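You operate a simulated robot arm through the tools that you are given. There is no shell and no other tool.

You are at the controls of a simulated robot arm. One attempt, no reset.

## Task
Put things in order on the top of the workbench. At the end: the long black socket from the top of the workbench is on the silver bowl; the red driver stands on top of the black cone; the white small red carton from the top of the workbench stands where the red driver stood; the small blue bottle from the top of the workbench stands where the white small red carton stood; whatever was shut is shut again. Leave all else as you found it, and nothing knocked over.

It is judged by the outcome, as a careful person would: the job done as asked, and still so three seconds after it is handed in. It fails if anything else is knocked over, pushed out of place, dropped, spilled or broken.

## Robot
A 7-joint arm with a two-finger gripper, fixed in place. Base frame: the origin is at the foot of the arm, x ahead of it, y to its left, z up; the work surface is at about z = 0. Readings come in cm, degrees, newtons and seconds.
With the tool pointing down near the work surface it reaches from about 16 to 38 cm from the base axis. Its first joint turns from -72.0 to 72.0 degrees. Payload 0.6 kg.
Tool frame: the origin (TCP) lies between the finger pads and is the grasp point; the fingertips stand 2.2 cm ahead of it; z points along the fingers, y is the line along which they close. The gripper opens to 9.2 cm; its body begins 6.5 cm behind the TCP.
Orientation is told as [roll, pitch, yaw] about the base's x, y, z axes, in that order, counted from this pose: with the fingers straight down and closing along the base's y, the tool's x points along the base's -x, its y along +y and its z along -z.

## Interface
- The arm moves only by the tool apply_moves. Its argument "steps" is a list of rows, each an object (a shift or turn left out is 0, a gripper value left out holds the last) with "travel": the shift along the base's x, y, z in cm, a list of three; "dr": the turn, a rotation vector about the base's x, y, z in degrees, a list of three; "claw": the finger opening in cm, from 0 to 9.2. In form: [{"travel": [x, y, z], "dr": [rx, ry, rz], "claw": claw}, ...]. A call has 1 to 20 rows; each row shifts and turns the commanded pose from where the row before left it. Each row takes 0.2 s and may step no farther than 5 cm and 8.6 degrees from the row before; otherwise, or with a gripper value out of range, the whole call is refused. A pose out of reach is approached as far as the arm can. The call stops where the force on the tool passes 40 N (or 10 N more than at its start, if that is more) or the arm is blocked; 0.2 s more then pass. The fingers move at their own pace (about 5.99 cm/s each) and stop on an object; they squeeze with about 24 N. The grip force told is the motor's: it shows also when the fingers shut on nothing. Time passes only in rows, and 0.2 s behind the last, so rows that do not move let the fingers close. It gives the time, the measured TCP pose, the force on the tool (base axes), the opening and the grip force at its end, in the units of the frame above (readings bear some noise), with the torque about the TCP (base axes, N m) and any sound that the robot's microphone picked up.
- Cameras (640 x 400 px; columns grow to the right, rows downward): "scene" is fixed at [6.87, -28.01, 41.13]; the picture's right is [0.64, -0.76, 0.00], its down [-0.39, -0.33, -0.86] and it looks along [0.66, 0.56, -0.51] (base axes); focal length 214 px, centre (320, 200). "wrist" rides on the gripper at [7.1, 1.9, -10.2] in the tool frame; the picture's right is [-0.26, 0.97, 0.00], its down [-0.75, -0.20, -0.63] and it looks along [-0.60, -0.16, 0.78] (tool axes); focal length 280 px, centre (320, 200). There is no depth. A picture from a camera that has moved, and an enlarged one, comes with that camera's place and axes in the base frame and with its lens.
- get_image(camera): a new picture of that camera. It takes no simulated time.
- enlarge(camera, box): a new picture of the part [left, top, right, bottom] of that camera's present view, enlarged. It takes no simulated time.
- close_job(): hands the job in; it is judged then, once.

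Nothing tells you positions but the pictures and the camera data. Unless the task says otherwise, let go and move clear before handing in.

The tools are called after "Request:" as a command line: name --argument value ..., lists and objects as JSON in quotes. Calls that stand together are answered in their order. apply_moves: Moves the arm, as the interface text tells. Its arguments: {"type":"object","properties":{"steps":{"type":"array","items":{"type":"object","properties":{"travel":{"type":"array","items":{"type":"number"}},"dr":{"type":"array","items":{"type":"number"}},"claw":{"type":"number"}}}}},"required":["steps"]} The other tools are called the same way: get_image (camera) takes a picture; enlarge (camera, box) takes an enlarged picture of a part of a camera's view; close_job () hands the job in.

At the start:

```text
time: 0.0
eef_pos: [16.54, -12.0, 33.88]
tool_rot: [0.0, -0.1, 0.0]
ft_force: [-0.4, -0.1, -0.4]
wrist_torque: [0.02, 0.02, 0.03]
width: 9.18
grasp_force: 0.0
```

scene: 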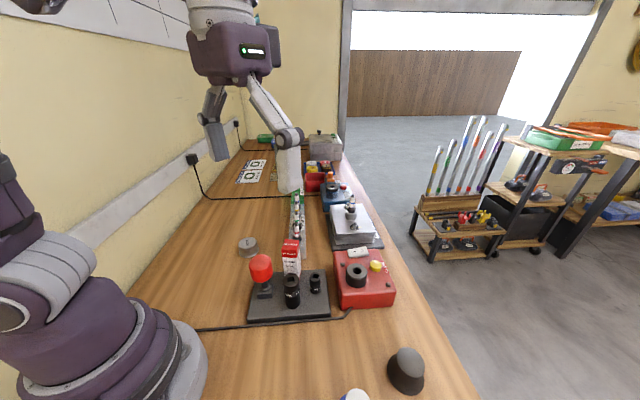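
wrist: 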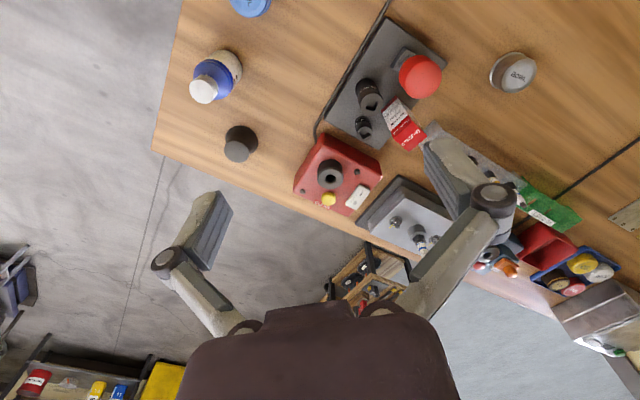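

I see a bench with a dark tray holding a red-topped driver, black sockets and a red/white carton, plus a red box, a black cone, a blue/white bottle and a silver bowl. I'll look closer before moving.

Request:
enlarge --camera "scene" --box '[220, 220, 420, 345]'

Request:
enlarge --camera "scene" --box '[270, 120, 400, 260]'

Request:
enlarge --camera "wrist" --box '[300, 0, 560, 163]'

Request:
enlarge --camera "wrist" --box '[150, 0, 400, 230]'

Request:
enlarge --camera "scene" --box '[300, 320, 460, 400]'

```text
3.20 times, centred on (320, 282) of scene
camera zoom: at [6.87, -28.01, 41.13], right [0.64, -0.76, 0.0], down [-0.39, -0.33, -0.86], along [0.66, 0.56, -0.51], focal length 686 px, centre (320, -64)
```

zoom: 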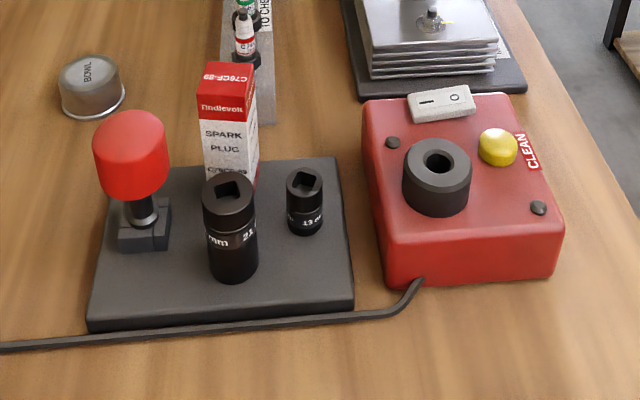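

```text
2.86 times, centred on (335, 190) of scene
camera zoom: at [6.87, -28.01, 41.13], right [0.64, -0.76, 0.0], down [-0.39, -0.33, -0.86], along [0.66, 0.56, -0.51], focal length 613 px, centre (277, 229)
```

zoom: 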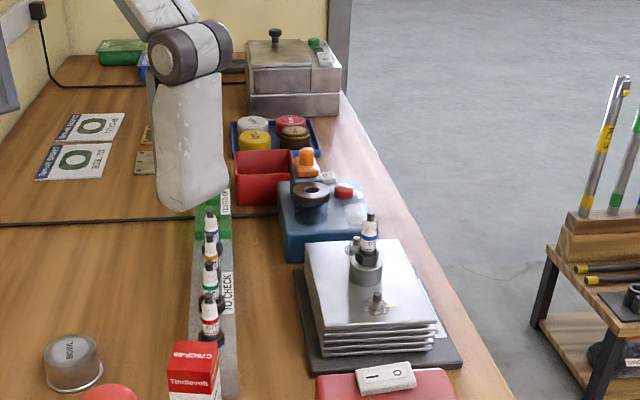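

```text
2.45 times, centred on (430, 82) of wrist
camera zoom: at [9.45, -9.96, 44.08], right [0.26, 0.97, 0.0], down [0.75, -0.2, 0.63], along [0.6, -0.16, -0.78], focal length 688 px, centre (50, 491)
```

zoom: 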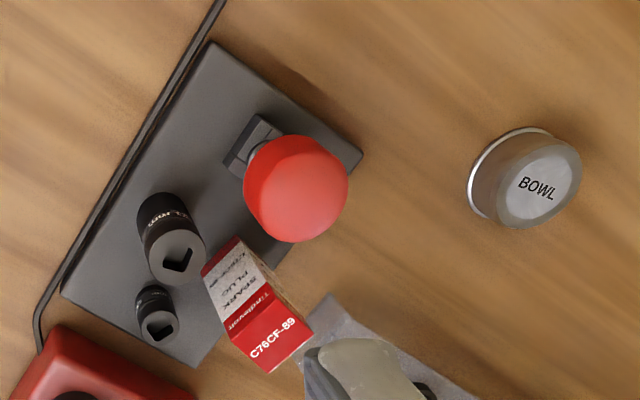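

```text
1.74 times, centred on (275, 115) of wrist
camera zoom: at [9.45, -9.96, 44.08], right [0.26, 0.97, 0.0], down [0.75, -0.2, 0.63], along [0.6, -0.16, -0.78], focal length 488 px, centre (398, 348)
```

zoom: 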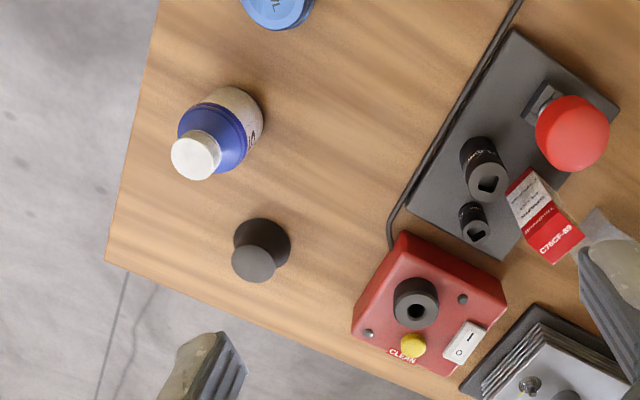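

```text
4.00 times, centred on (380, 360) of scene
camera zoom: at [6.87, -28.01, 41.13], right [0.64, -0.76, 0.0], down [-0.39, -0.33, -0.86], along [0.66, 0.56, -0.51], focal length 858 px, centre (80, -440)
```

zoom: 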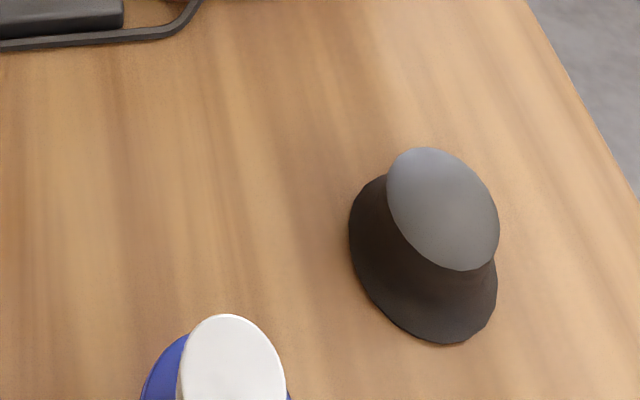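

The tray sits at about 45° with its centre near (25, -4), and the cone is near (27, -28). The blue bottle is near (16, -25) and the inverted silver bowl near (28, 15). Next I'll zoom in on details and possible look-alikes.

Request:
enlarge --camera "scene" --box '[320, 180, 400, 240]'

Request:
enlarge --camera "scene" --box '[280, 180, 320, 250]'

Request:
enlarge --camera "scene" --box '[240, 240, 300, 300]'

Request:
enlarge --camera "wrist" --box '[180, 0, 300, 120]'

Request:
enlarge --camera "scene" --box '[290, 130, 370, 220]'

Request:
enlarge --camera "wrist" --box '[360, 30, 460, 130]'

```text
6.67 times, centred on (360, 210) of scene
camera zoom: at [6.87, -28.01, 41.13], right [0.64, -0.76, 0.0], down [-0.39, -0.33, -0.86], along [0.66, 0.56, -0.51], focal length 1430 px, centre (53, 133)
```

zoom: 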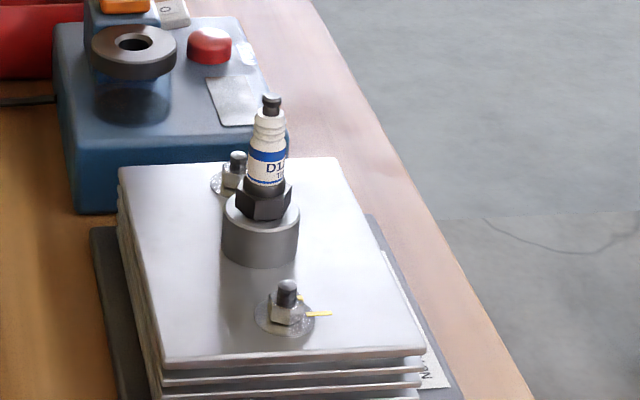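

```text
5.71 times, centred on (300, 215) of scene
camera zoom: at [6.87, -28.01, 41.13], right [0.64, -0.76, 0.0], down [-0.39, -0.33, -0.86], along [0.66, 0.56, -0.51], focal length 1226 px, centre (434, 114)
```

zoom: 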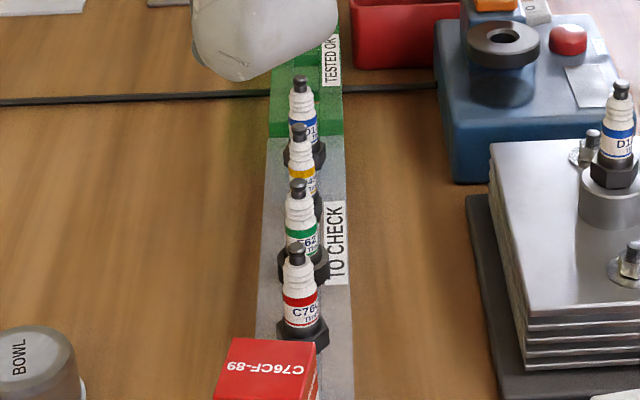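

```text
6.67 times, centred on (270, 270) of scene
camera zoom: at [6.87, -28.01, 41.13], right [0.64, -0.76, 0.0], down [-0.39, -0.33, -0.86], along [0.66, 0.56, -0.51], focal length 1430 px, centre (653, -267)
```

zoom: 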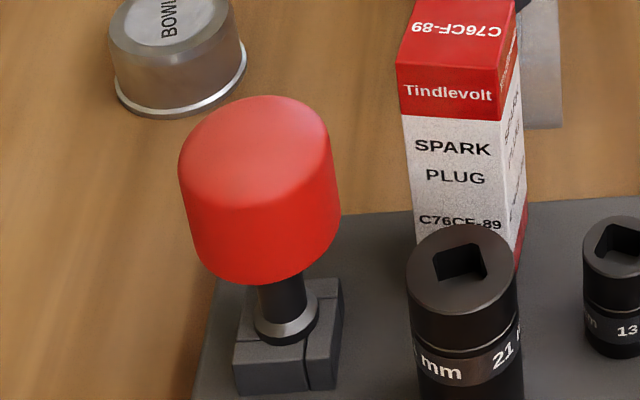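

```text
3.33 times, centred on (240, 60) of wrist
camera zoom: at [9.45, -9.96, 44.08], right [0.26, 0.97, 0.0], down [0.75, -0.2, 0.63], along [0.6, -0.16, -0.78], focal length 935 px, centre (587, 667)
```

zoom: 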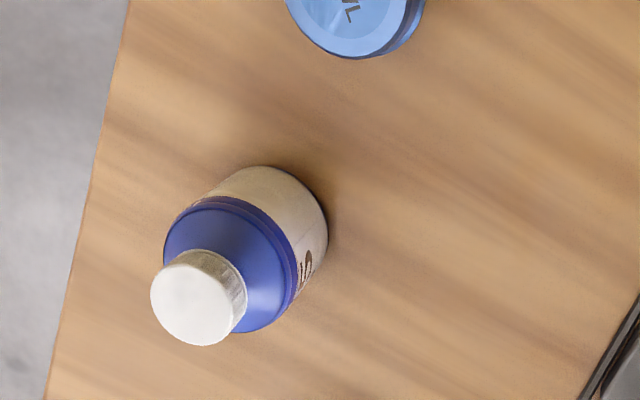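

```text
4.44 times, centred on (330, 175) of scene
camera zoom: at [6.87, -28.01, 41.13], right [0.64, -0.76, 0.0], down [-0.39, -0.33, -0.86], along [0.66, 0.56, -0.51], focal length 953 px, centre (276, 311)
```

zoom: 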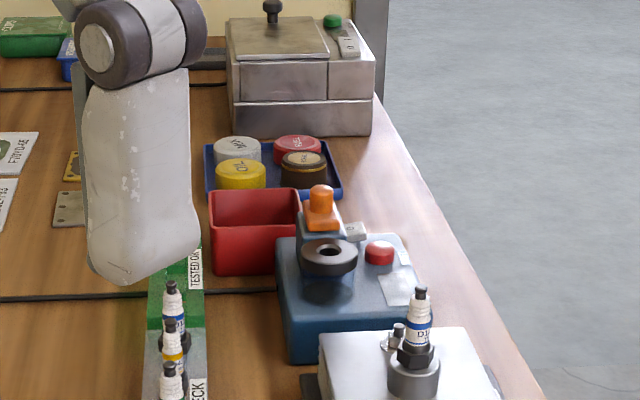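

```text
4.00 times, centred on (410, 80) of wrist
camera zoom: at [9.45, -9.96, 44.08], right [0.26, 0.97, 0.0], down [0.75, -0.2, 0.63], along [0.6, -0.16, -0.78], focal length 1122 px, centre (-40, 680)
```

zoom: 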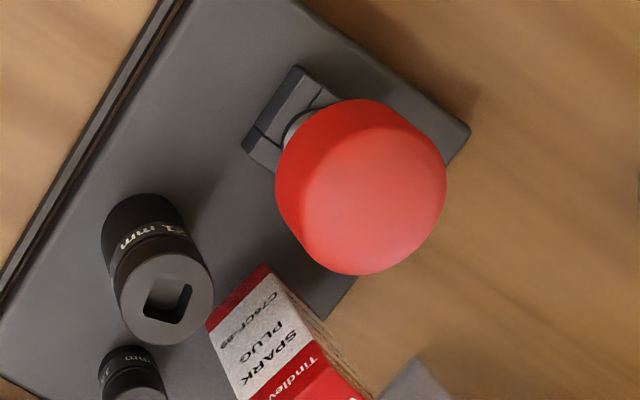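

The items are identified: a red-headed driver on a dark foot, a 21 mm long socket, a spark-plug carton, a blue bottle with a white cap, an inverted bowl and a black cone. I'll move above the tray for a second viewpoint so I can triangulate.

Request:
apply_moves --steps '[{"travel": [1.5, 2, -2]}, {"travel": [1.5, 2, -2]}, {"travel": [1.5, 2, -2]}, {"travel": [1, 2, -2]}, {"travel": [0, 0, 0]}]'

Request:
get_image --camera "wrist"

Request:
get_image --camera "scene"

```text
time: 1.2
eef_pos: [21.93, -3.87, 25.74]
tool_rot: [0.0, 0.0, 0.0]
ft_force: [-1.0, -0.2, -0.2]
wrist_torque: [-0.02, 0.04, -0.02]
width: 9.18
grasp_force: 0.1
```

```text
taken
camera wrist: at [14.92, -1.94, 36.07], right [0.26, 0.96, 0.0], down [0.75, -0.2, 0.63], along [0.6, -0.16, -0.78], focal length 280 px, centre (320, 200)
```

wrist: 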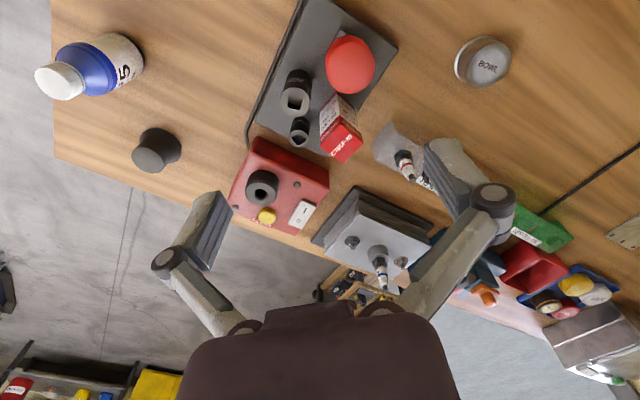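

```text
taken
```

scene: 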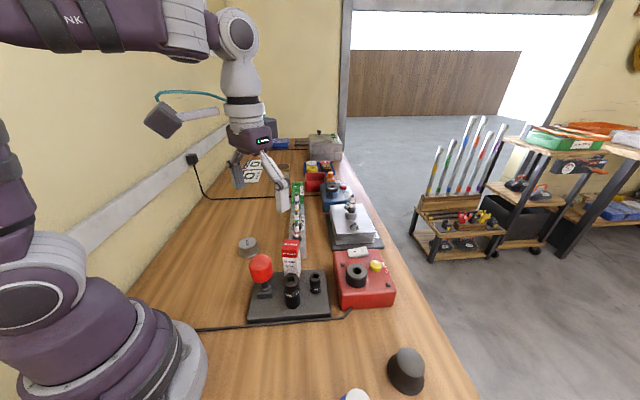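

The second viewpoint works. I'll zoom in on the items for accurate triangulation.

Request:
enlarge --camera "wrist" --box '[240, 0, 400, 100]'

Request:
enlarge --camera "wrist" --box '[240, 80, 400, 180]'

Request:
enlarge --camera "wrist" --box '[20, 10, 220, 190]'

Request:
enlarge --camera "wrist" --box '[420, 10, 540, 110]'

```text
4.00 times, centred on (320, 50) of wrist
camera zoom: at [14.92, -1.94, 36.07], right [0.26, 0.96, 0.0], down [0.75, -0.2, 0.63], along [0.6, -0.16, -0.78], focal length 1122 px, centre (320, 800)
```

zoom: 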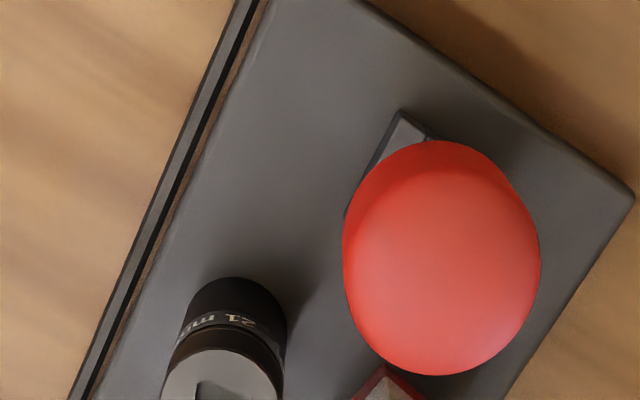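

```text
4.00 times, centred on (320, 130) of wrist
camera zoom: at [14.92, -1.94, 36.07], right [0.26, 0.96, 0.0], down [0.75, -0.2, 0.63], along [0.6, -0.16, -0.78], focal length 1122 px, centre (320, 480)
```

zoom: 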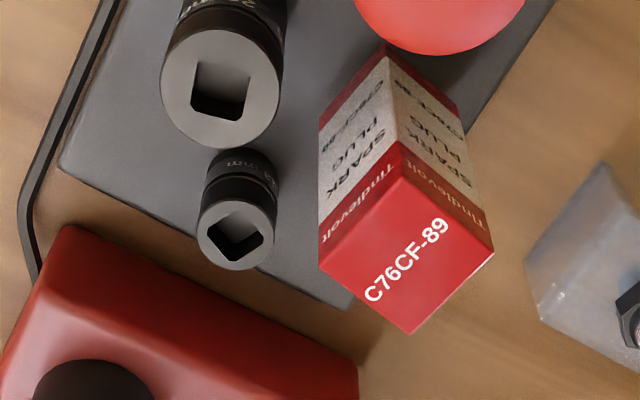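

```text
2.22 times, centred on (120, 100) of wrist
camera zoom: at [14.92, -1.94, 36.07], right [0.26, 0.96, 0.0], down [0.75, -0.2, 0.63], along [0.6, -0.16, -0.78], focal length 623 px, centre (764, 422)
```

zoom: 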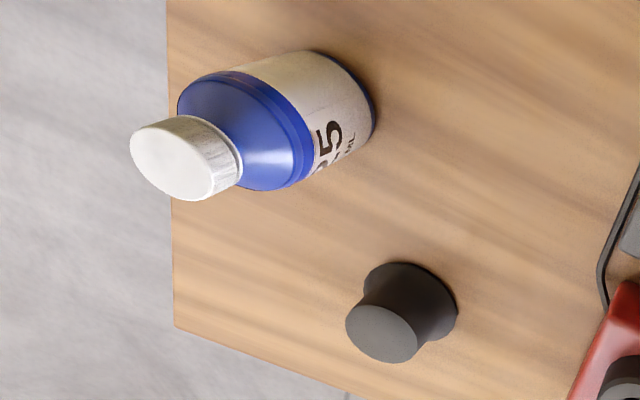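

```text
4.00 times, centred on (480, 60) of wrist
camera zoom: at [14.92, -1.94, 36.07], right [0.26, 0.96, 0.0], down [0.75, -0.2, 0.63], along [0.6, -0.16, -0.78], focal length 1122 px, centre (-320, 760)
```

zoom: 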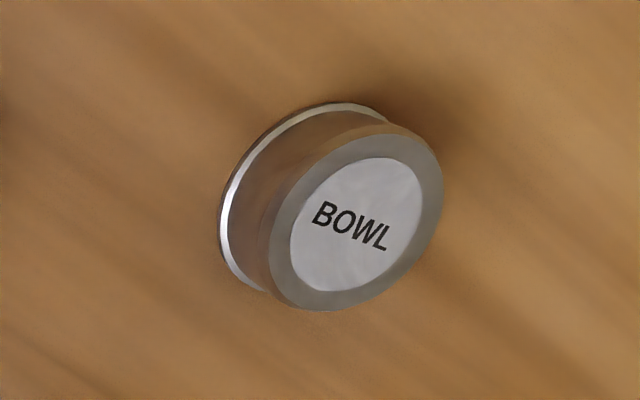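

Estimates so far, in cm:

| Item | x | y | z (top unless noted) |
|---|---|---|---|
| Long socket | 23.8 | -6.8 | 8.4 |
| Carton | 28.0 | -3.2 | about 11 |
| Driver | 21.5 | -1.0 | about 9.2 (head centre) |
| Bowl | 27.3 | 14.1 | 2.8 |
| Cone | 27.4 | -28.5 | 4.0 |
| Bottle | 16.0 | -25.4 | 11.6 |

I'll refine these with a few more zooms.

Request:
enlarge --camera "scene" --box '[270, 230, 340, 275]'

Request:
enlarge --camera "scene" --box '[240, 275, 340, 330]'

Request:
enlarge --camera "scene" --box '[220, 225, 290, 270]'

```text
8.89 times, centred on (305, 252) of scene
camera zoom: at [6.87, -28.01, 41.13], right [0.64, -0.76, 0.0], down [-0.39, -0.33, -0.86], along [0.66, 0.56, -0.51], focal length 1906 px, centre (453, -267)
```

zoom: 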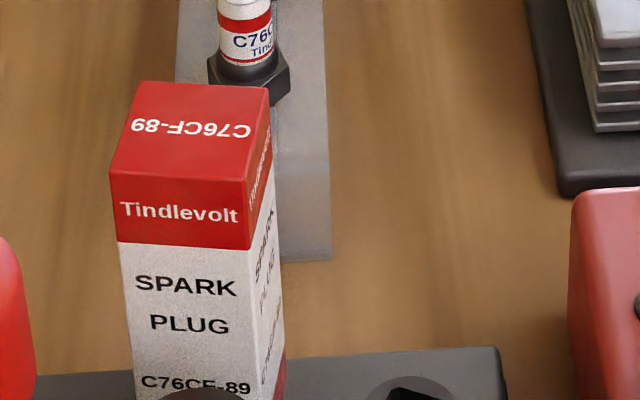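

```text
6.40 times, centred on (290, 302) of scene
camera zoom: at [6.87, -28.01, 41.13], right [0.64, -0.76, 0.0], down [-0.39, -0.33, -0.86], along [0.66, 0.56, -0.51], focal length 1373 px, centre (512, -456)
```

zoom: 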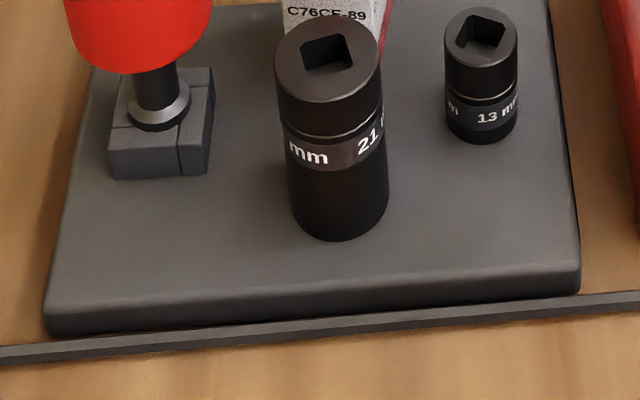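

```text
8.89 times, centred on (255, 248) of scene
camera zoom: at [6.87, -28.01, 41.13], right [0.64, -0.76, 0.0], down [-0.39, -0.33, -0.86], along [0.66, 0.56, -0.51], focal length 1906 px, centre (898, -222)
```

zoom: 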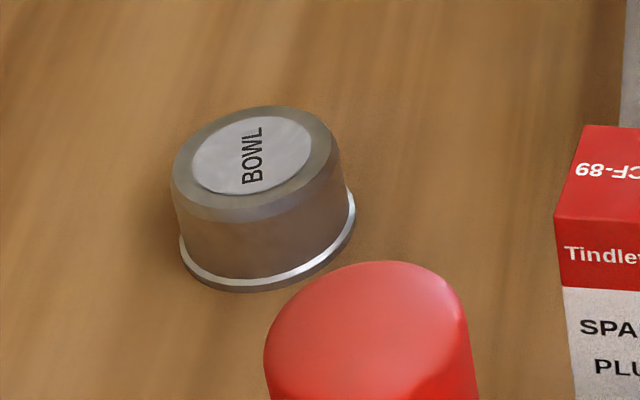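

The tray top looks to be around z≈1.8 and the carton's height is still uncertain. I'll pull back and go lower for a closer look with the wrist camera.

Request:
apply_moves --steps '[{"travel": [-1.7, -2, -2]}, {"travel": [-1.7, -2, -2]}, {"travel": [-1.6, -2, -2]}, {"travel": [0, 0, 0]}]'

Request:
get_image --camera "wrist"

Request:
apply_moves --steps '[{"travel": [0, 4, 0]}, {"travel": [0, 4, 0]}, {"travel": [0, 2, 0]}, {"travel": [0, 0, 0]}]'

Request:
get_image --camera "wrist"

```text
time: 2.2
eef_pos: [17.11, -9.95, 19.83]
tool_rot: [0.0, 0.0, 0.0]
ft_force: [0.2, 0.1, -0.4]
wrist_torque: [-0.02, -0.03, 0.0]
width: 9.17
grasp_force: 0.1
```

```text
taken
camera wrist: at [9.98, -7.97, 30.05], right [0.26, 0.96, 0.0], down [0.75, -0.2, 0.63], along [0.6, -0.16, -0.78], focal length 280 px, centre (320, 200)
```

wrist: 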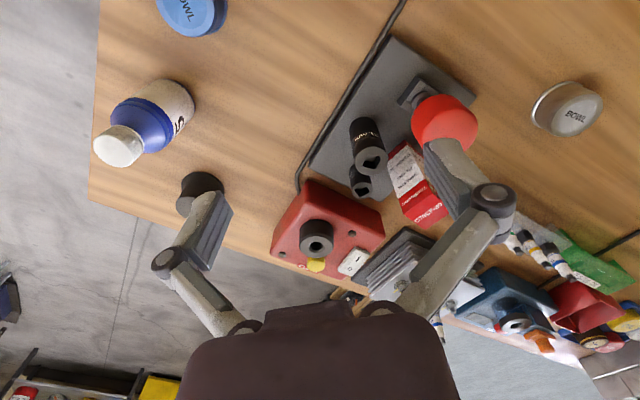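

```text
time: 3.2
eef_pos: [16.89, 0.06, 19.87]
tool_rot: [0.0, -0.1, -0.1]
ft_force: [0.6, -0.6, -0.2]
wrist_torque: [0.0, -0.01, 0.0]
width: 9.23
grasp_force: 0.1
```

```text
taken
camera wrist: at [9.85, 2.05, 30.09], right [0.26, 0.96, 0.0], down [0.75, -0.2, 0.63], along [0.6, -0.16, -0.78], focal length 280 px, centre (320, 200)
```

wrist: 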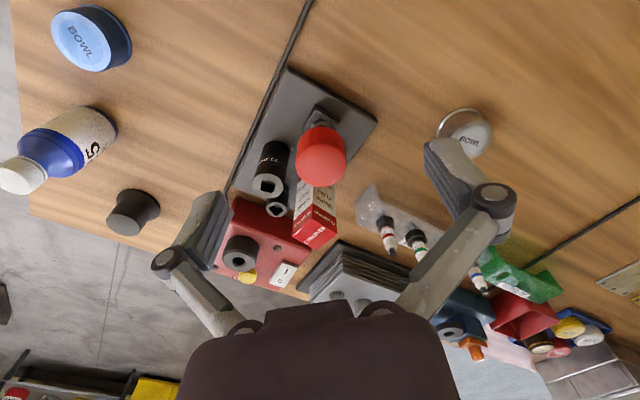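

A blue bowl is also on the bench, and it must not be used. I'll zoom in from this pose for details.

Request:
enlarge --camera "wrist" --box '[230, 60, 390, 160]'

Request:
enlarge --camera "wrist" --box '[230, 150, 390, 250]'

Request:
enlarge --camera "wrist" --box '[0, 80, 192, 240]'

Request:
enlarge --camera "wrist" --box '[400, 90, 528, 190]'

```text
4.00 times, centred on (310, 110) of wrist
camera zoom: at [9.85, 2.05, 30.09], right [0.26, 0.96, 0.0], down [0.75, -0.2, 0.63], along [0.6, -0.16, -0.78], focal length 1122 px, centre (360, 560)
```

zoom: 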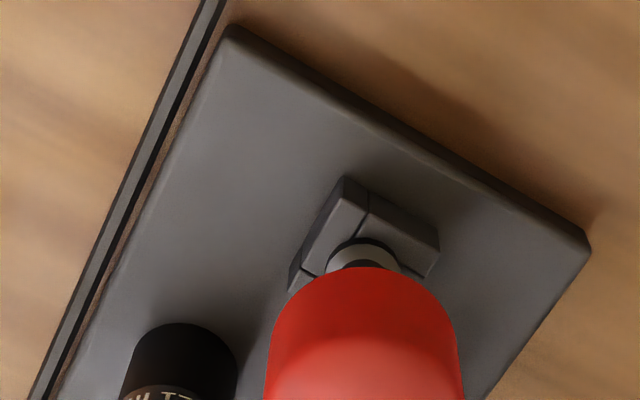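

```text
4.00 times, centred on (310, 200) of wrist
camera zoom: at [9.85, 2.05, 30.09], right [0.26, 0.96, 0.0], down [0.75, -0.2, 0.63], along [0.6, -0.16, -0.78], focal length 1122 px, centre (360, 200)
```

zoom: 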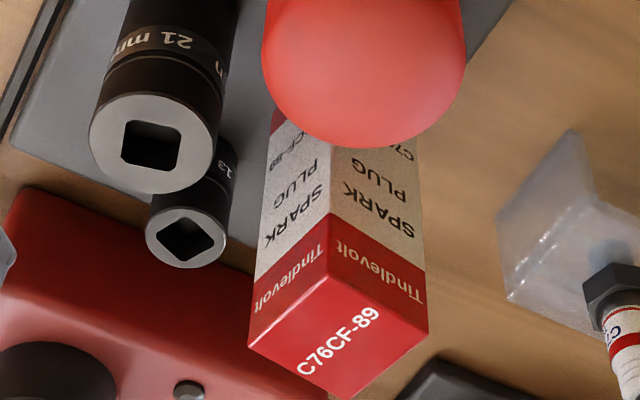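

```text
2.50 times, centred on (96, 160) of wrist
camera zoom: at [9.85, 2.05, 30.09], right [0.26, 0.96, 0.0], down [0.75, -0.2, 0.63], along [0.6, -0.16, -0.78], focal length 701 px, centre (880, 300)
```

zoom: 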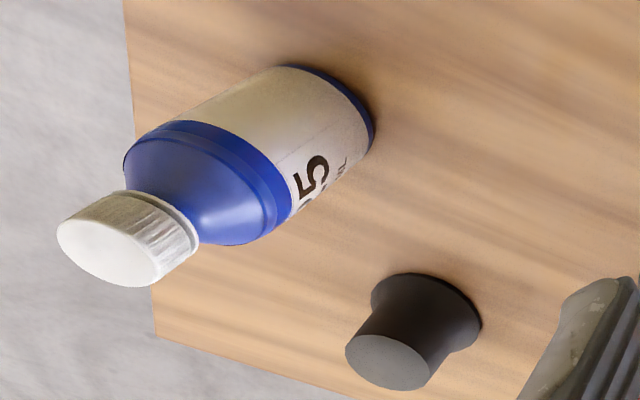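

```text
4.00 times, centred on (464, 140) of wrist
camera zoom: at [9.85, 2.05, 30.09], right [0.26, 0.96, 0.0], down [0.75, -0.2, 0.63], along [0.6, -0.16, -0.78], focal length 1122 px, centre (-256, 440)
```

zoom: 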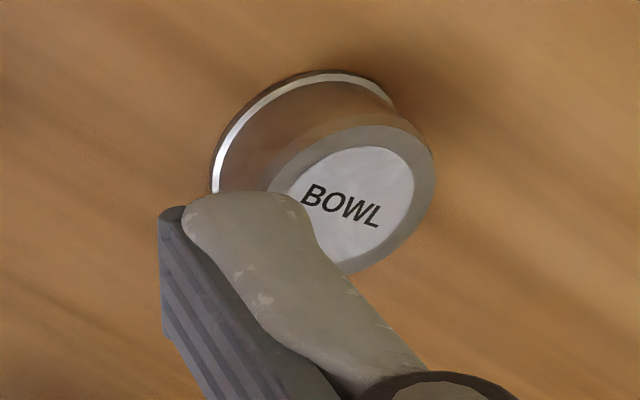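

The positions now agree across views. The silver bowl top is about (27.2, 14.0, 3.0) and the cone top about (27.3, -28.5, 4.1), which is near the edge of reach. I'll test empty-handed whether I can reach above the cone.

Request:
apply_moves --steps '[{"travel": [1.5, -4, 0]}, {"travel": [1.5, -4, 0]}, {"travel": [1.5, -4, 0]}, {"travel": [1.5, -4, 0]}, {"travel": [1.5, -4, 0]}, {"travel": [1.5, -4.2, 0]}, {"travel": [1.3, -4.3, 0]}, {"travel": [0, 0, 0]}, {"travel": [0, 0, 0]}]'

Request:
get_image --camera "wrist"

Request:
get_image --camera "scene"

```text
time: 5.2
eef_pos: [25.54, -25.73, 18.99]
tool_rot: [0.0, 0.0, 0.1]
ft_force: [-0.1, 0.3, 0.1]
wrist_torque: [-0.02, 0.01, 0.01]
width: 9.19
grasp_force: 0.1
out of reach, approached as far as the arm can: row 7
```

```text
taken
camera wrist: at [18.48, -23.83, 29.33], right [0.26, 0.97, 0.0], down [0.75, -0.2, 0.62], along [0.6, -0.16, -0.78], focal length 280 px, centre (320, 200)
```

wrist: 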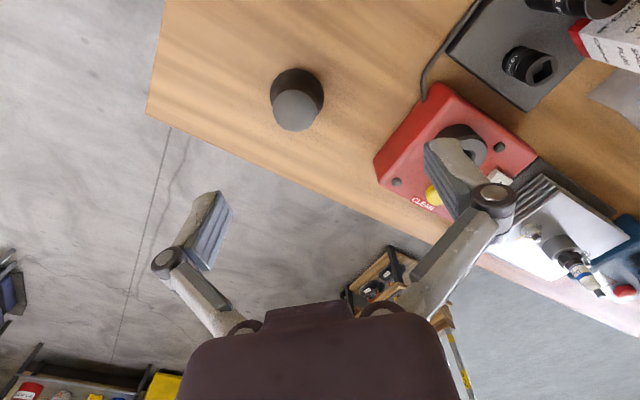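

```text
taken
```

scene: 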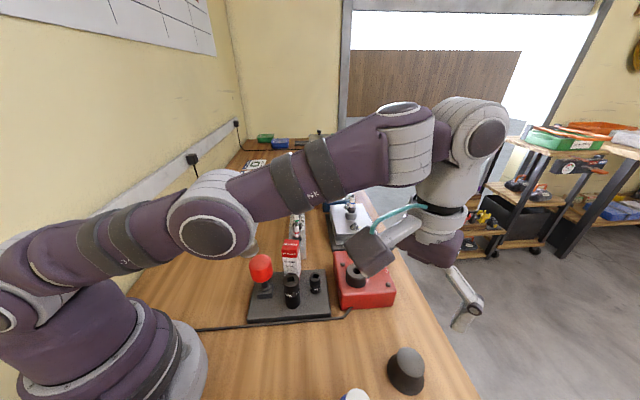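

Pointing straight down falls short at z≈19, since the arm stopped at a radius of about 36 cm. I'll yaw by -46° and tilt the fingers outward, then test whether the tilted tool reaches above the cone.

Request:
apply_moves --steps '[{"travel": [-1, 1, 0], "dr": [0, 0, -7.67]}, {"travel": [-0.5, 0.5, 0], "dr": [0, 0, -7.67]}, {"dr": [0, 0, -7.67]}, {"dr": [0, 0, -7.67]}, {"dr": [0, 0, -7.66]}, {"dr": [0, 0, -7.66]}, {"dr": [-5.75, -5.56, 0]}, {"dr": [-5.75, -5.56, 0]}, {"dr": [-5.75, -5.56, 0]}, {}, {}]'

Request:
get_image --camera "wrist"

```text
time: 7.6
eef_pos: [24.26, -24.7, 19.12]
tool_rot: [-1.5, -23.5, -42.9]
ft_force: [-0.3, -0.3, 0.3]
wrist_torque: [0.04, -0.02, 0.0]
width: 9.22
grasp_force: 0.0
out of reach, approached as far as the arm can: row 1
```

```text
taken
camera wrist: at [18.16, -16.05, 25.61], right [0.84, 0.54, 0.08], down [0.19, -0.44, 0.88], along [0.51, -0.72, -0.47], focal length 280 px, centre (320, 200)
```

wrist: 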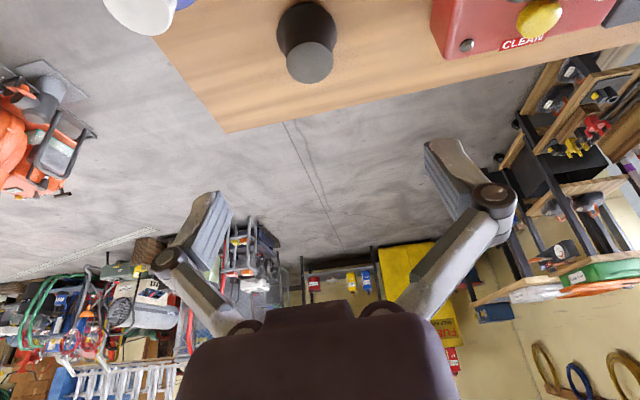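

The tilted pose holds at the edge. Now I'll correct the small roll and test the actual place point over the cone, with the TCP at about (27.3, -28.5, 12).

Request:
apply_moves --steps '[{"dr": [1.0, -0.94, 0.6]}, {"travel": [0.5, -0.6, -2.3]}, {"travel": [0.5, -0.6, -2.3]}, {"travel": [1.0, -1.3, -2.4]}, {"travel": [1.0, -1.3, 0]}, {}, {}]'

Request:
get_image --camera "wrist"

Request:
get_image --camera "scene"

```text
time: 9.2
eef_pos: [27.45, -28.63, 12.02]
tool_rot: [0.0, -23.5, -42.8]
ft_force: [0.2, -0.4, 0.8]
wrist_torque: [0.01, 0.0, 0.02]
width: 9.21
grasp_force: 0.0
```

```text
taken
camera wrist: at [20.95, -20.0, 18.59], right [0.83, 0.54, 0.1], down [0.18, -0.45, 0.87], along [0.52, -0.71, -0.48], focal length 280 px, centre (320, 200)
```

wrist: 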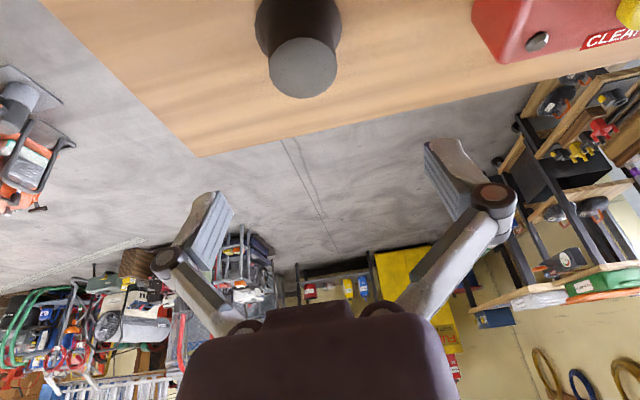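

```text
taken
```

scene: 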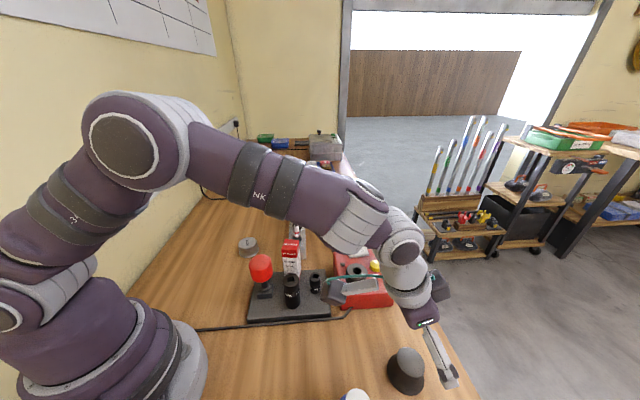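

The tilted tool reaches the cone place point. I'll zoom in on the cone for a precise centre.

Request:
enlarge --camera "wrist" --box '[240, 0, 368, 100]'

Request:
enlarge --camera "scene" --box '[370, 335, 450, 400]'

```text
4.00 times, centred on (304, 50) of wrist
camera zoom: at [20.95, -20.0, 18.59], right [0.83, 0.54, 0.1], down [0.18, -0.45, 0.87], along [0.52, -0.71, -0.48], focal length 1122 px, centre (384, 800)
```

zoom: 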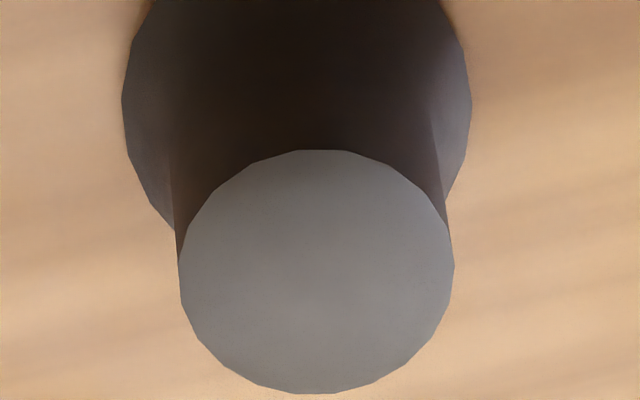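

```text
6.15 times, centred on (410, 368) of scene
camera zoom: at [6.87, -28.01, 41.13], right [0.64, -0.76, 0.0], down [-0.39, -0.33, -0.86], along [0.66, 0.56, -0.51], focal length 1320 px, centre (-234, -831)
```

zoom: 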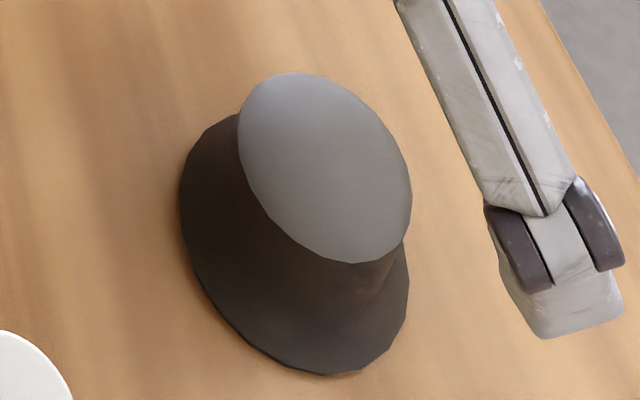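

The cone top is flat, about 4 cm across, and centred at (27.2, -28.5, 4.2). This tilt, closing along about 47°, also suits grasping the red driver clear of its neighbours, so I'll do the driver first and hover above it now.

Request:
apply_moves --steps '[{"travel": [-1.0, 1.3, 2.3], "claw": 6.8}, {"travel": [-1.0, 1.3, 2.4]}, {"travel": [-1.1, 1.4, 2.4]}, {"travel": [-0.6, 4.5, 0]}, {"travel": [-0.6, 4.5, 0]}, {"travel": [-0.6, 4.5, 0]}, {"travel": [-0.6, 4.5, 0]}, {"travel": [-0.5, 4.5, -1]}, {"travel": [0, 1.2, -1.5]}, {}]'

Request:
get_image --camera "wrist"

Request:
get_image --camera "scene"

```text
time: 11.4
eef_pos: [21.4, -0.75, 16.6]
tool_rot: [0.0, -23.5, -42.8]
ft_force: [-0.6, -0.3, -0.1]
wrist_torque: [0.02, 0.02, 0.0]
width: 6.8
grasp_force: 0.0
```

```text
taken
camera wrist: at [15.13, 7.84, 23.23], right [0.83, 0.54, 0.11], down [0.18, -0.45, 0.87], along [0.52, -0.71, -0.48], focal length 280 px, centre (320, 200)
```

wrist: 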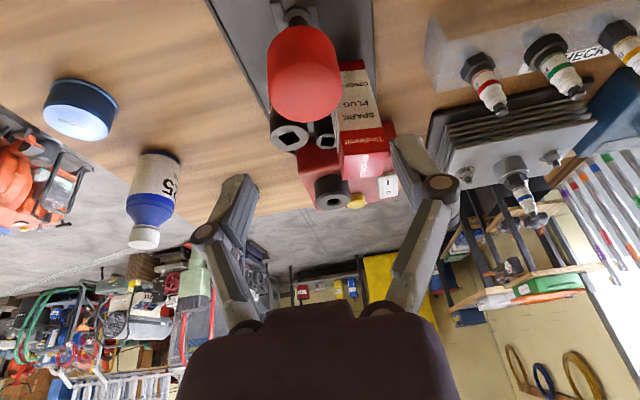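

```text
taken
```

scene: 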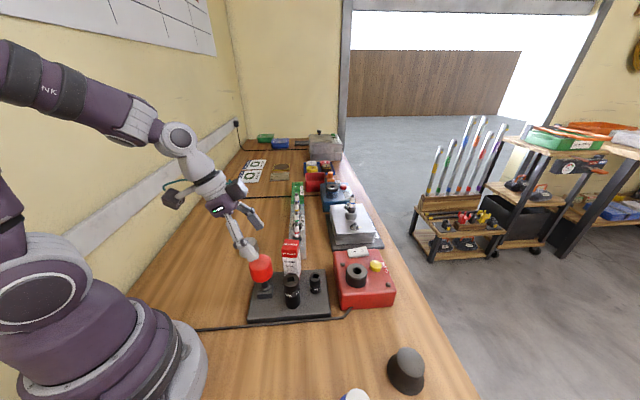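

I'm hovering over the driver. I'll zoom in to confirm its axis before descending.

Request:
enlarge --camera "wrist" --box '[240, 0, 368, 128]'

Request:
enlarge --camera "scene" --box '[220, 200, 300, 310]'

```text
3.12 times, centred on (304, 64) of wrist
camera zoom: at [15.13, 7.84, 23.23], right [0.83, 0.54, 0.11], down [0.18, -0.45, 0.87], along [0.52, -0.71, -0.48], focal length 876 px, centre (370, 625)
```

zoom: 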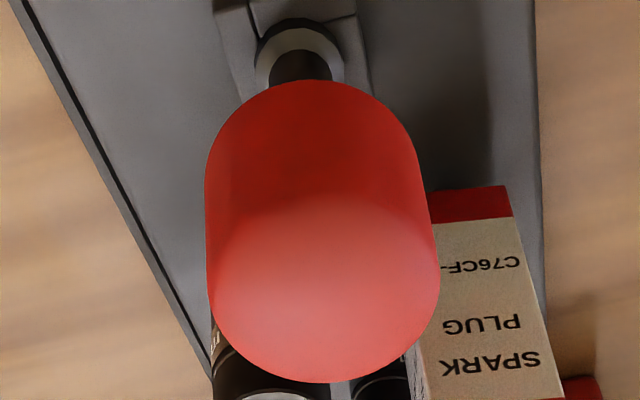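

```text
3.64 times, centred on (260, 255) of scene
camera zoom: at [6.87, -28.01, 41.13], right [0.64, -0.76, 0.0], down [-0.39, -0.33, -0.86], along [0.66, 0.56, -0.51], focal length 780 px, centre (538, 0)
```

zoom: 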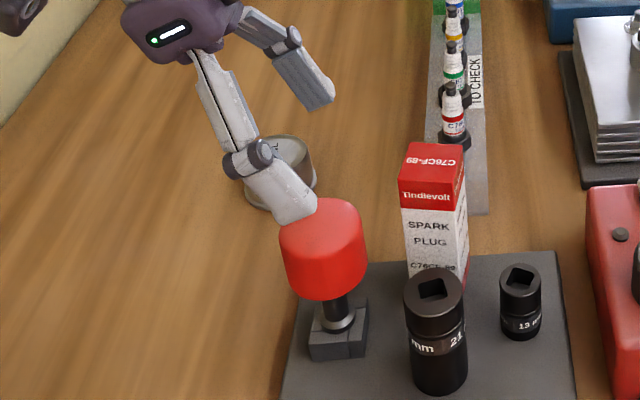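

The driver axis is confirmed near (21.47, -0.87), with the TCP directly above it. I'll descend around the red head.

Request:
apply_moves --steps '[{"travel": [0.05, -0.1, -2]}, {"travel": [0, 0, -2]}, {"travel": [0, 0, -1.5]}, {"travel": [0, 0, -1.3]}, {}]'

Request:
get_image --camera "wrist"

Request:
enlarge --camera "scene" --box '[220, 200, 300, 310]'

```text
time: 12.6
eef_pos: [21.59, -0.89, 9.91]
tool_rot: [-0.1, -23.5, -42.8]
ft_force: [-0.6, -0.3, -0.3]
wrist_torque: [0.03, -0.03, -0.02]
width: 6.8
grasp_force: 0.1
```

```text
taken
camera wrist: at [15.09, 7.62, 16.49], right [0.83, 0.54, 0.1], down [0.18, -0.45, 0.87], along [0.52, -0.71, -0.48], focal length 280 px, centre (320, 200)
```

wrist: 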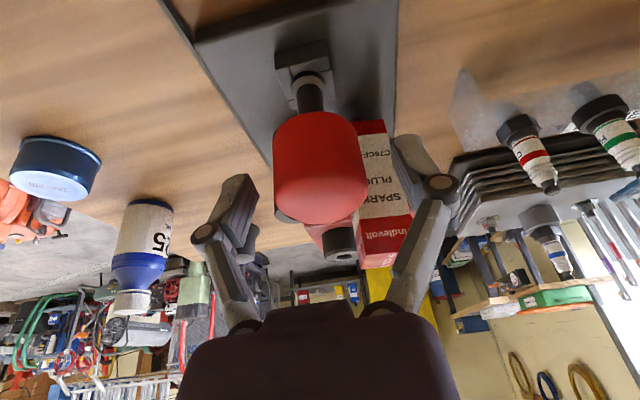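

```text
3.64 times, centred on (260, 255) of scene
camera zoom: at [6.87, -28.01, 41.13], right [0.64, -0.76, 0.0], down [-0.39, -0.33, -0.86], along [0.66, 0.56, -0.51], focal length 780 px, centre (538, 0)
```

zoom: 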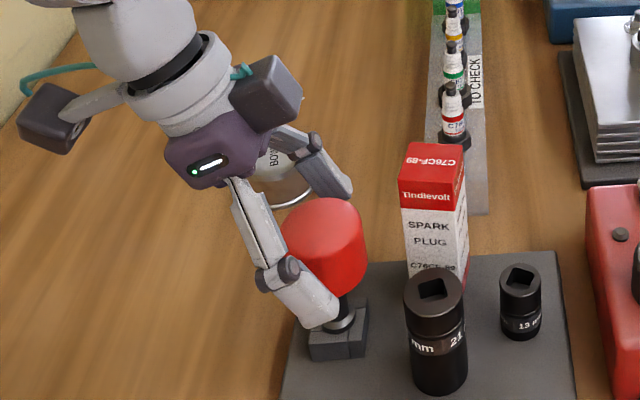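

The fingers straddle the red head with its centre between the pads. I'll close on it.

Request:
apply_moves --steps '[{"travel": [0, 0, -0.25]}, {"claw": 3.0}, {}, {}, {}, {}]'

Request:
enlarge --camera "scene" --box '[220, 200, 300, 310]'

```text
time: 14.0
eef_pos: [21.46, -1.01, 9.54]
tool_rot: [0.0, -23.6, -42.9]
ft_force: [-0.5, -1.0, 1.6]
wrist_torque: [-0.04, 0.0, -0.05]
width: 4.12
grasp_force: 23.7
```

```text
3.64 times, centred on (260, 255) of scene
camera zoom: at [6.87, -28.01, 41.13], right [0.64, -0.76, 0.0], down [-0.39, -0.33, -0.86], along [0.66, 0.56, -0.51], focal length 780 px, centre (538, 0)
```

zoom: 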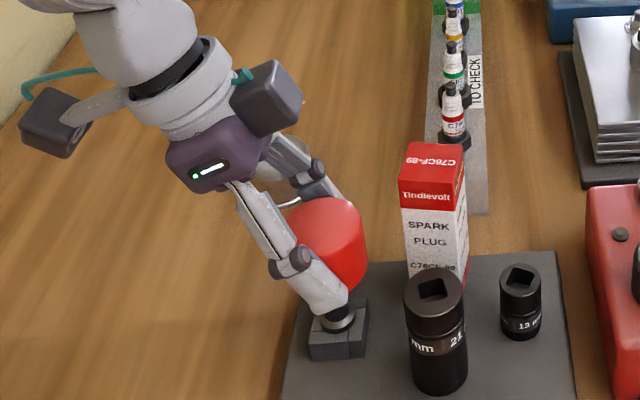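

The head is gripped at 4.1 cm. I'll lift slowly a little and check whether the foot block comes along.

Request:
apply_moves --steps '[{"travel": [0, 0, 0.4]}, {"travel": [0, 0, 0.6]}, {"travel": [0, 0, 0.6]}, {}]'

Request:
enlarge --camera "scene" --box '[220, 200, 300, 310]'

Request:
get_image --camera "wrist"

```text
time: 15.0
eef_pos: [21.41, -1.0, 11.34]
tool_rot: [0.0, -23.5, -42.9]
ft_force: [-0.5, -0.5, -1.8]
wrist_torque: [0.03, -0.01, 0.02]
width: 4.11
grasp_force: 24.0
```

```text
3.64 times, centred on (260, 255) of scene
camera zoom: at [6.87, -28.01, 41.13], right [0.64, -0.76, 0.0], down [-0.39, -0.33, -0.86], along [0.66, 0.56, -0.51], focal length 780 px, centre (538, 0)
```

zoom: 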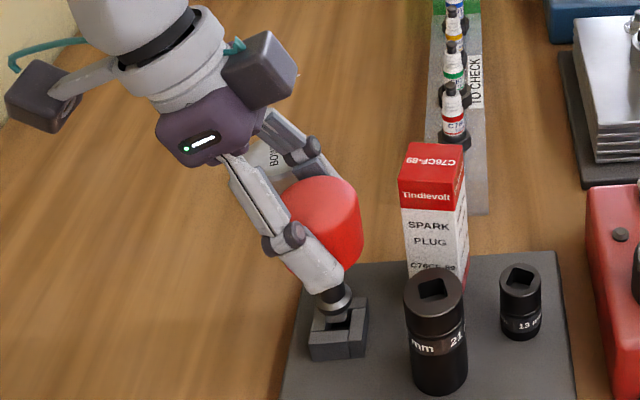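

```text
taken
camera wrist: at [15.02, 7.57, 17.88], right [0.83, 0.54, 0.1], down [0.18, -0.45, 0.87], along [0.52, -0.71, -0.48], focal length 280 px, centre (320, 200)
```

wrist: 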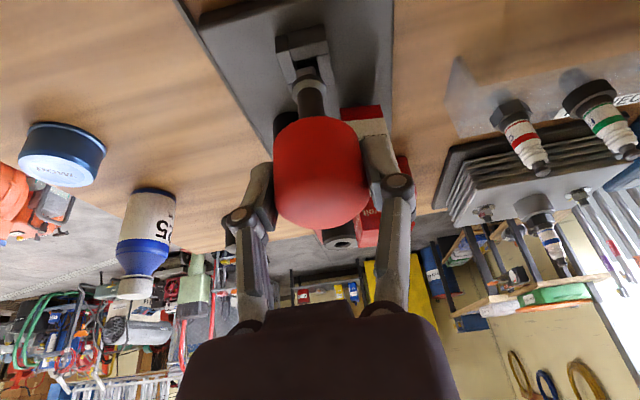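

The block stays behind: it is a small holder on the tray that the driver's foot sat in. I'll lift straight up further and inspect the driver's foot and the holder.

Request:
apply_moves --steps '[{"travel": [0, 0, 1]}, {"travel": [0, 0, 1.5]}, {"travel": [0, 0, 2]}, {"travel": [0, 0, 2]}, {}]'

Request:
enlarge --camera "scene" --box '[220, 190, 300, 310]'

Request:
enlarge --camera "scene" --box '[240, 265, 300, 310]'

Request:
get_image --camera "wrist"

```text
time: 16.2
eef_pos: [21.47, -1.21, 17.74]
tool_rot: [0.0, -23.4, -42.9]
ft_force: [-0.5, -0.1, -1.8]
wrist_torque: [-0.01, -0.01, -0.02]
width: 4.11
grasp_force: 24.3
```

```text
3.33 times, centred on (260, 250) of scene
camera zoom: at [6.87, -28.01, 41.13], right [0.64, -0.76, 0.0], down [-0.39, -0.33, -0.86], along [0.66, 0.56, -0.51], focal length 715 px, centre (520, 33)
```

zoom: 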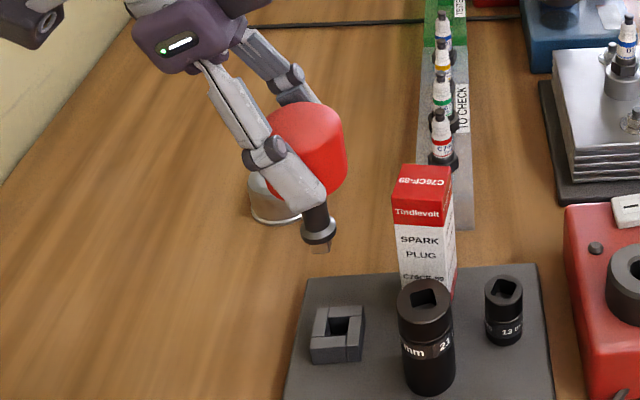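

```text
8.89 times, centred on (270, 288) of scene
camera zoom: at [6.87, -28.01, 41.13], right [0.64, -0.76, 0.0], down [-0.39, -0.33, -0.86], along [0.66, 0.56, -0.51], focal length 1906 px, centre (764, -578)
```

zoom: 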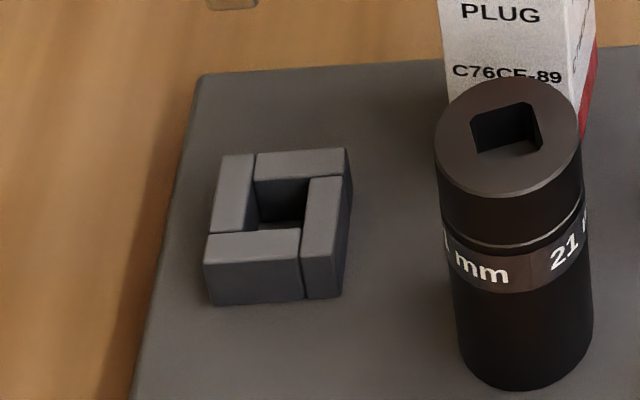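

```text
taken
camera wrist: at [15.05, 7.52, 24.37], right [0.83, 0.54, 0.1], down [0.18, -0.45, 0.87], along [0.52, -0.71, -0.48], focal length 280 px, centre (320, 200)
```

wrist: 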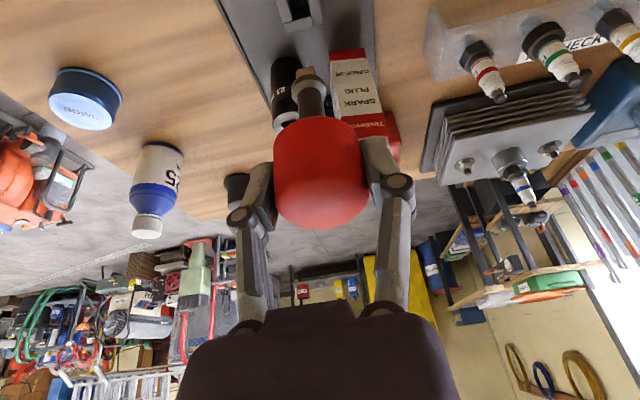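

The driver has a square tip below its collar, and the holder is a ring of blocks with a square pocket. I'll look closely at the tip and at the cone top.

Request:
enlarge --camera "scene" --box '[270, 225, 310, 260]'

Request:
enlarge --camera "wrist" --box '[260, 50, 360, 130]'

Request:
enlarge --camera "scene" --box '[380, 340, 430, 400]'

```text
11.43 times, centred on (290, 242) of scene
camera zoom: at [6.87, -28.01, 41.13], right [0.64, -0.76, 0.0], down [-0.39, -0.33, -0.86], along [0.66, 0.56, -0.51], focal length 2451 px, centre (663, -286)
```

zoom: 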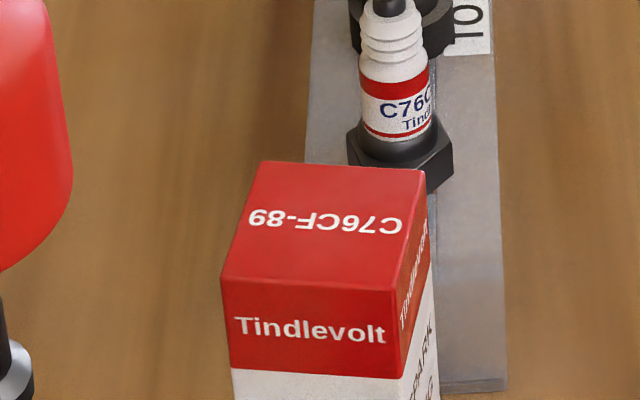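

```text
5.00 times, centred on (310, 90) of wrist
camera zoom: at [15.05, 7.52, 24.37], right [0.83, 0.54, 0.1], down [0.18, -0.45, 0.87], along [0.52, -0.71, -0.48], focal length 1402 px, centre (370, 750)
```

zoom: 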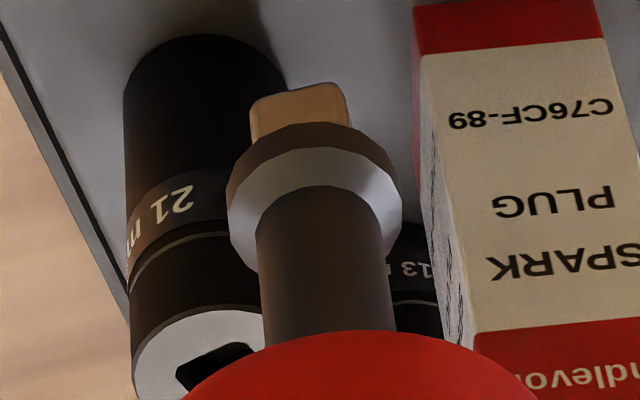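

```text
6.67 times, centred on (405, 370) of scene
camera zoom: at [6.87, -28.01, 41.13], right [0.64, -0.76, 0.0], down [-0.39, -0.33, -0.86], along [0.66, 0.56, -0.51], focal length 1430 px, centre (-247, -933)
```

zoom: 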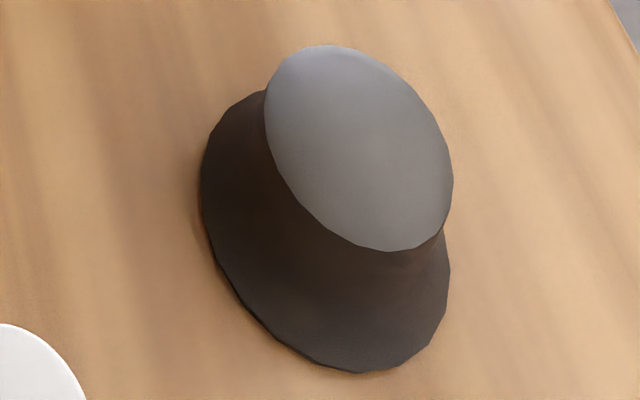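

The driver's square tip is about 1.1 cm across, so it must be set down exactly upright on the flat cone top. I'll check how vertical the driver hangs in the grip.

Request:
enlarge --camera "scene" --box '[245, 205, 295, 260]'

Request:
enlarge --camera "wrist" --box '[250, 50, 390, 240]'

```text
7.27 times, centred on (270, 232) of scene
camera zoom: at [6.87, -28.01, 41.13], right [0.64, -0.76, 0.0], down [-0.39, -0.33, -0.86], along [0.66, 0.56, -0.51], focal length 1560 px, centre (684, -36)
```

zoom: 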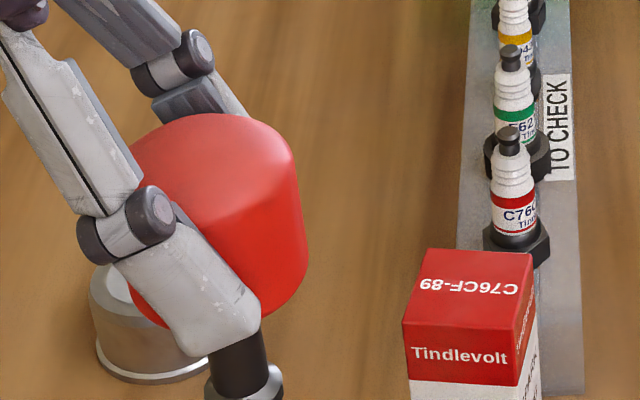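

```text
2.11 times, centred on (320, 145) of wrist
camera zoom: at [15.05, 7.52, 24.37], right [0.83, 0.54, 0.1], down [0.18, -0.45, 0.87], along [0.52, -0.71, -0.48], focal length 590 px, centre (320, 316)
```

zoom: 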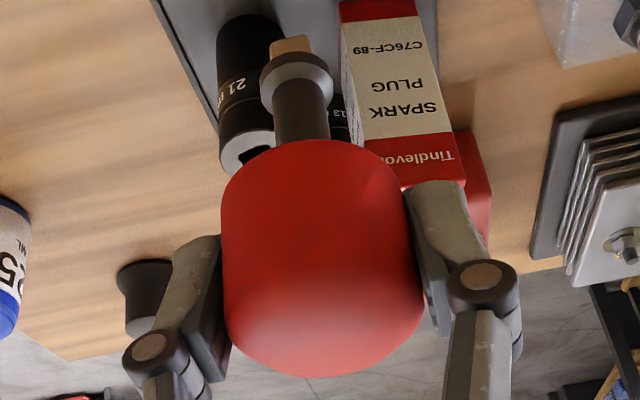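

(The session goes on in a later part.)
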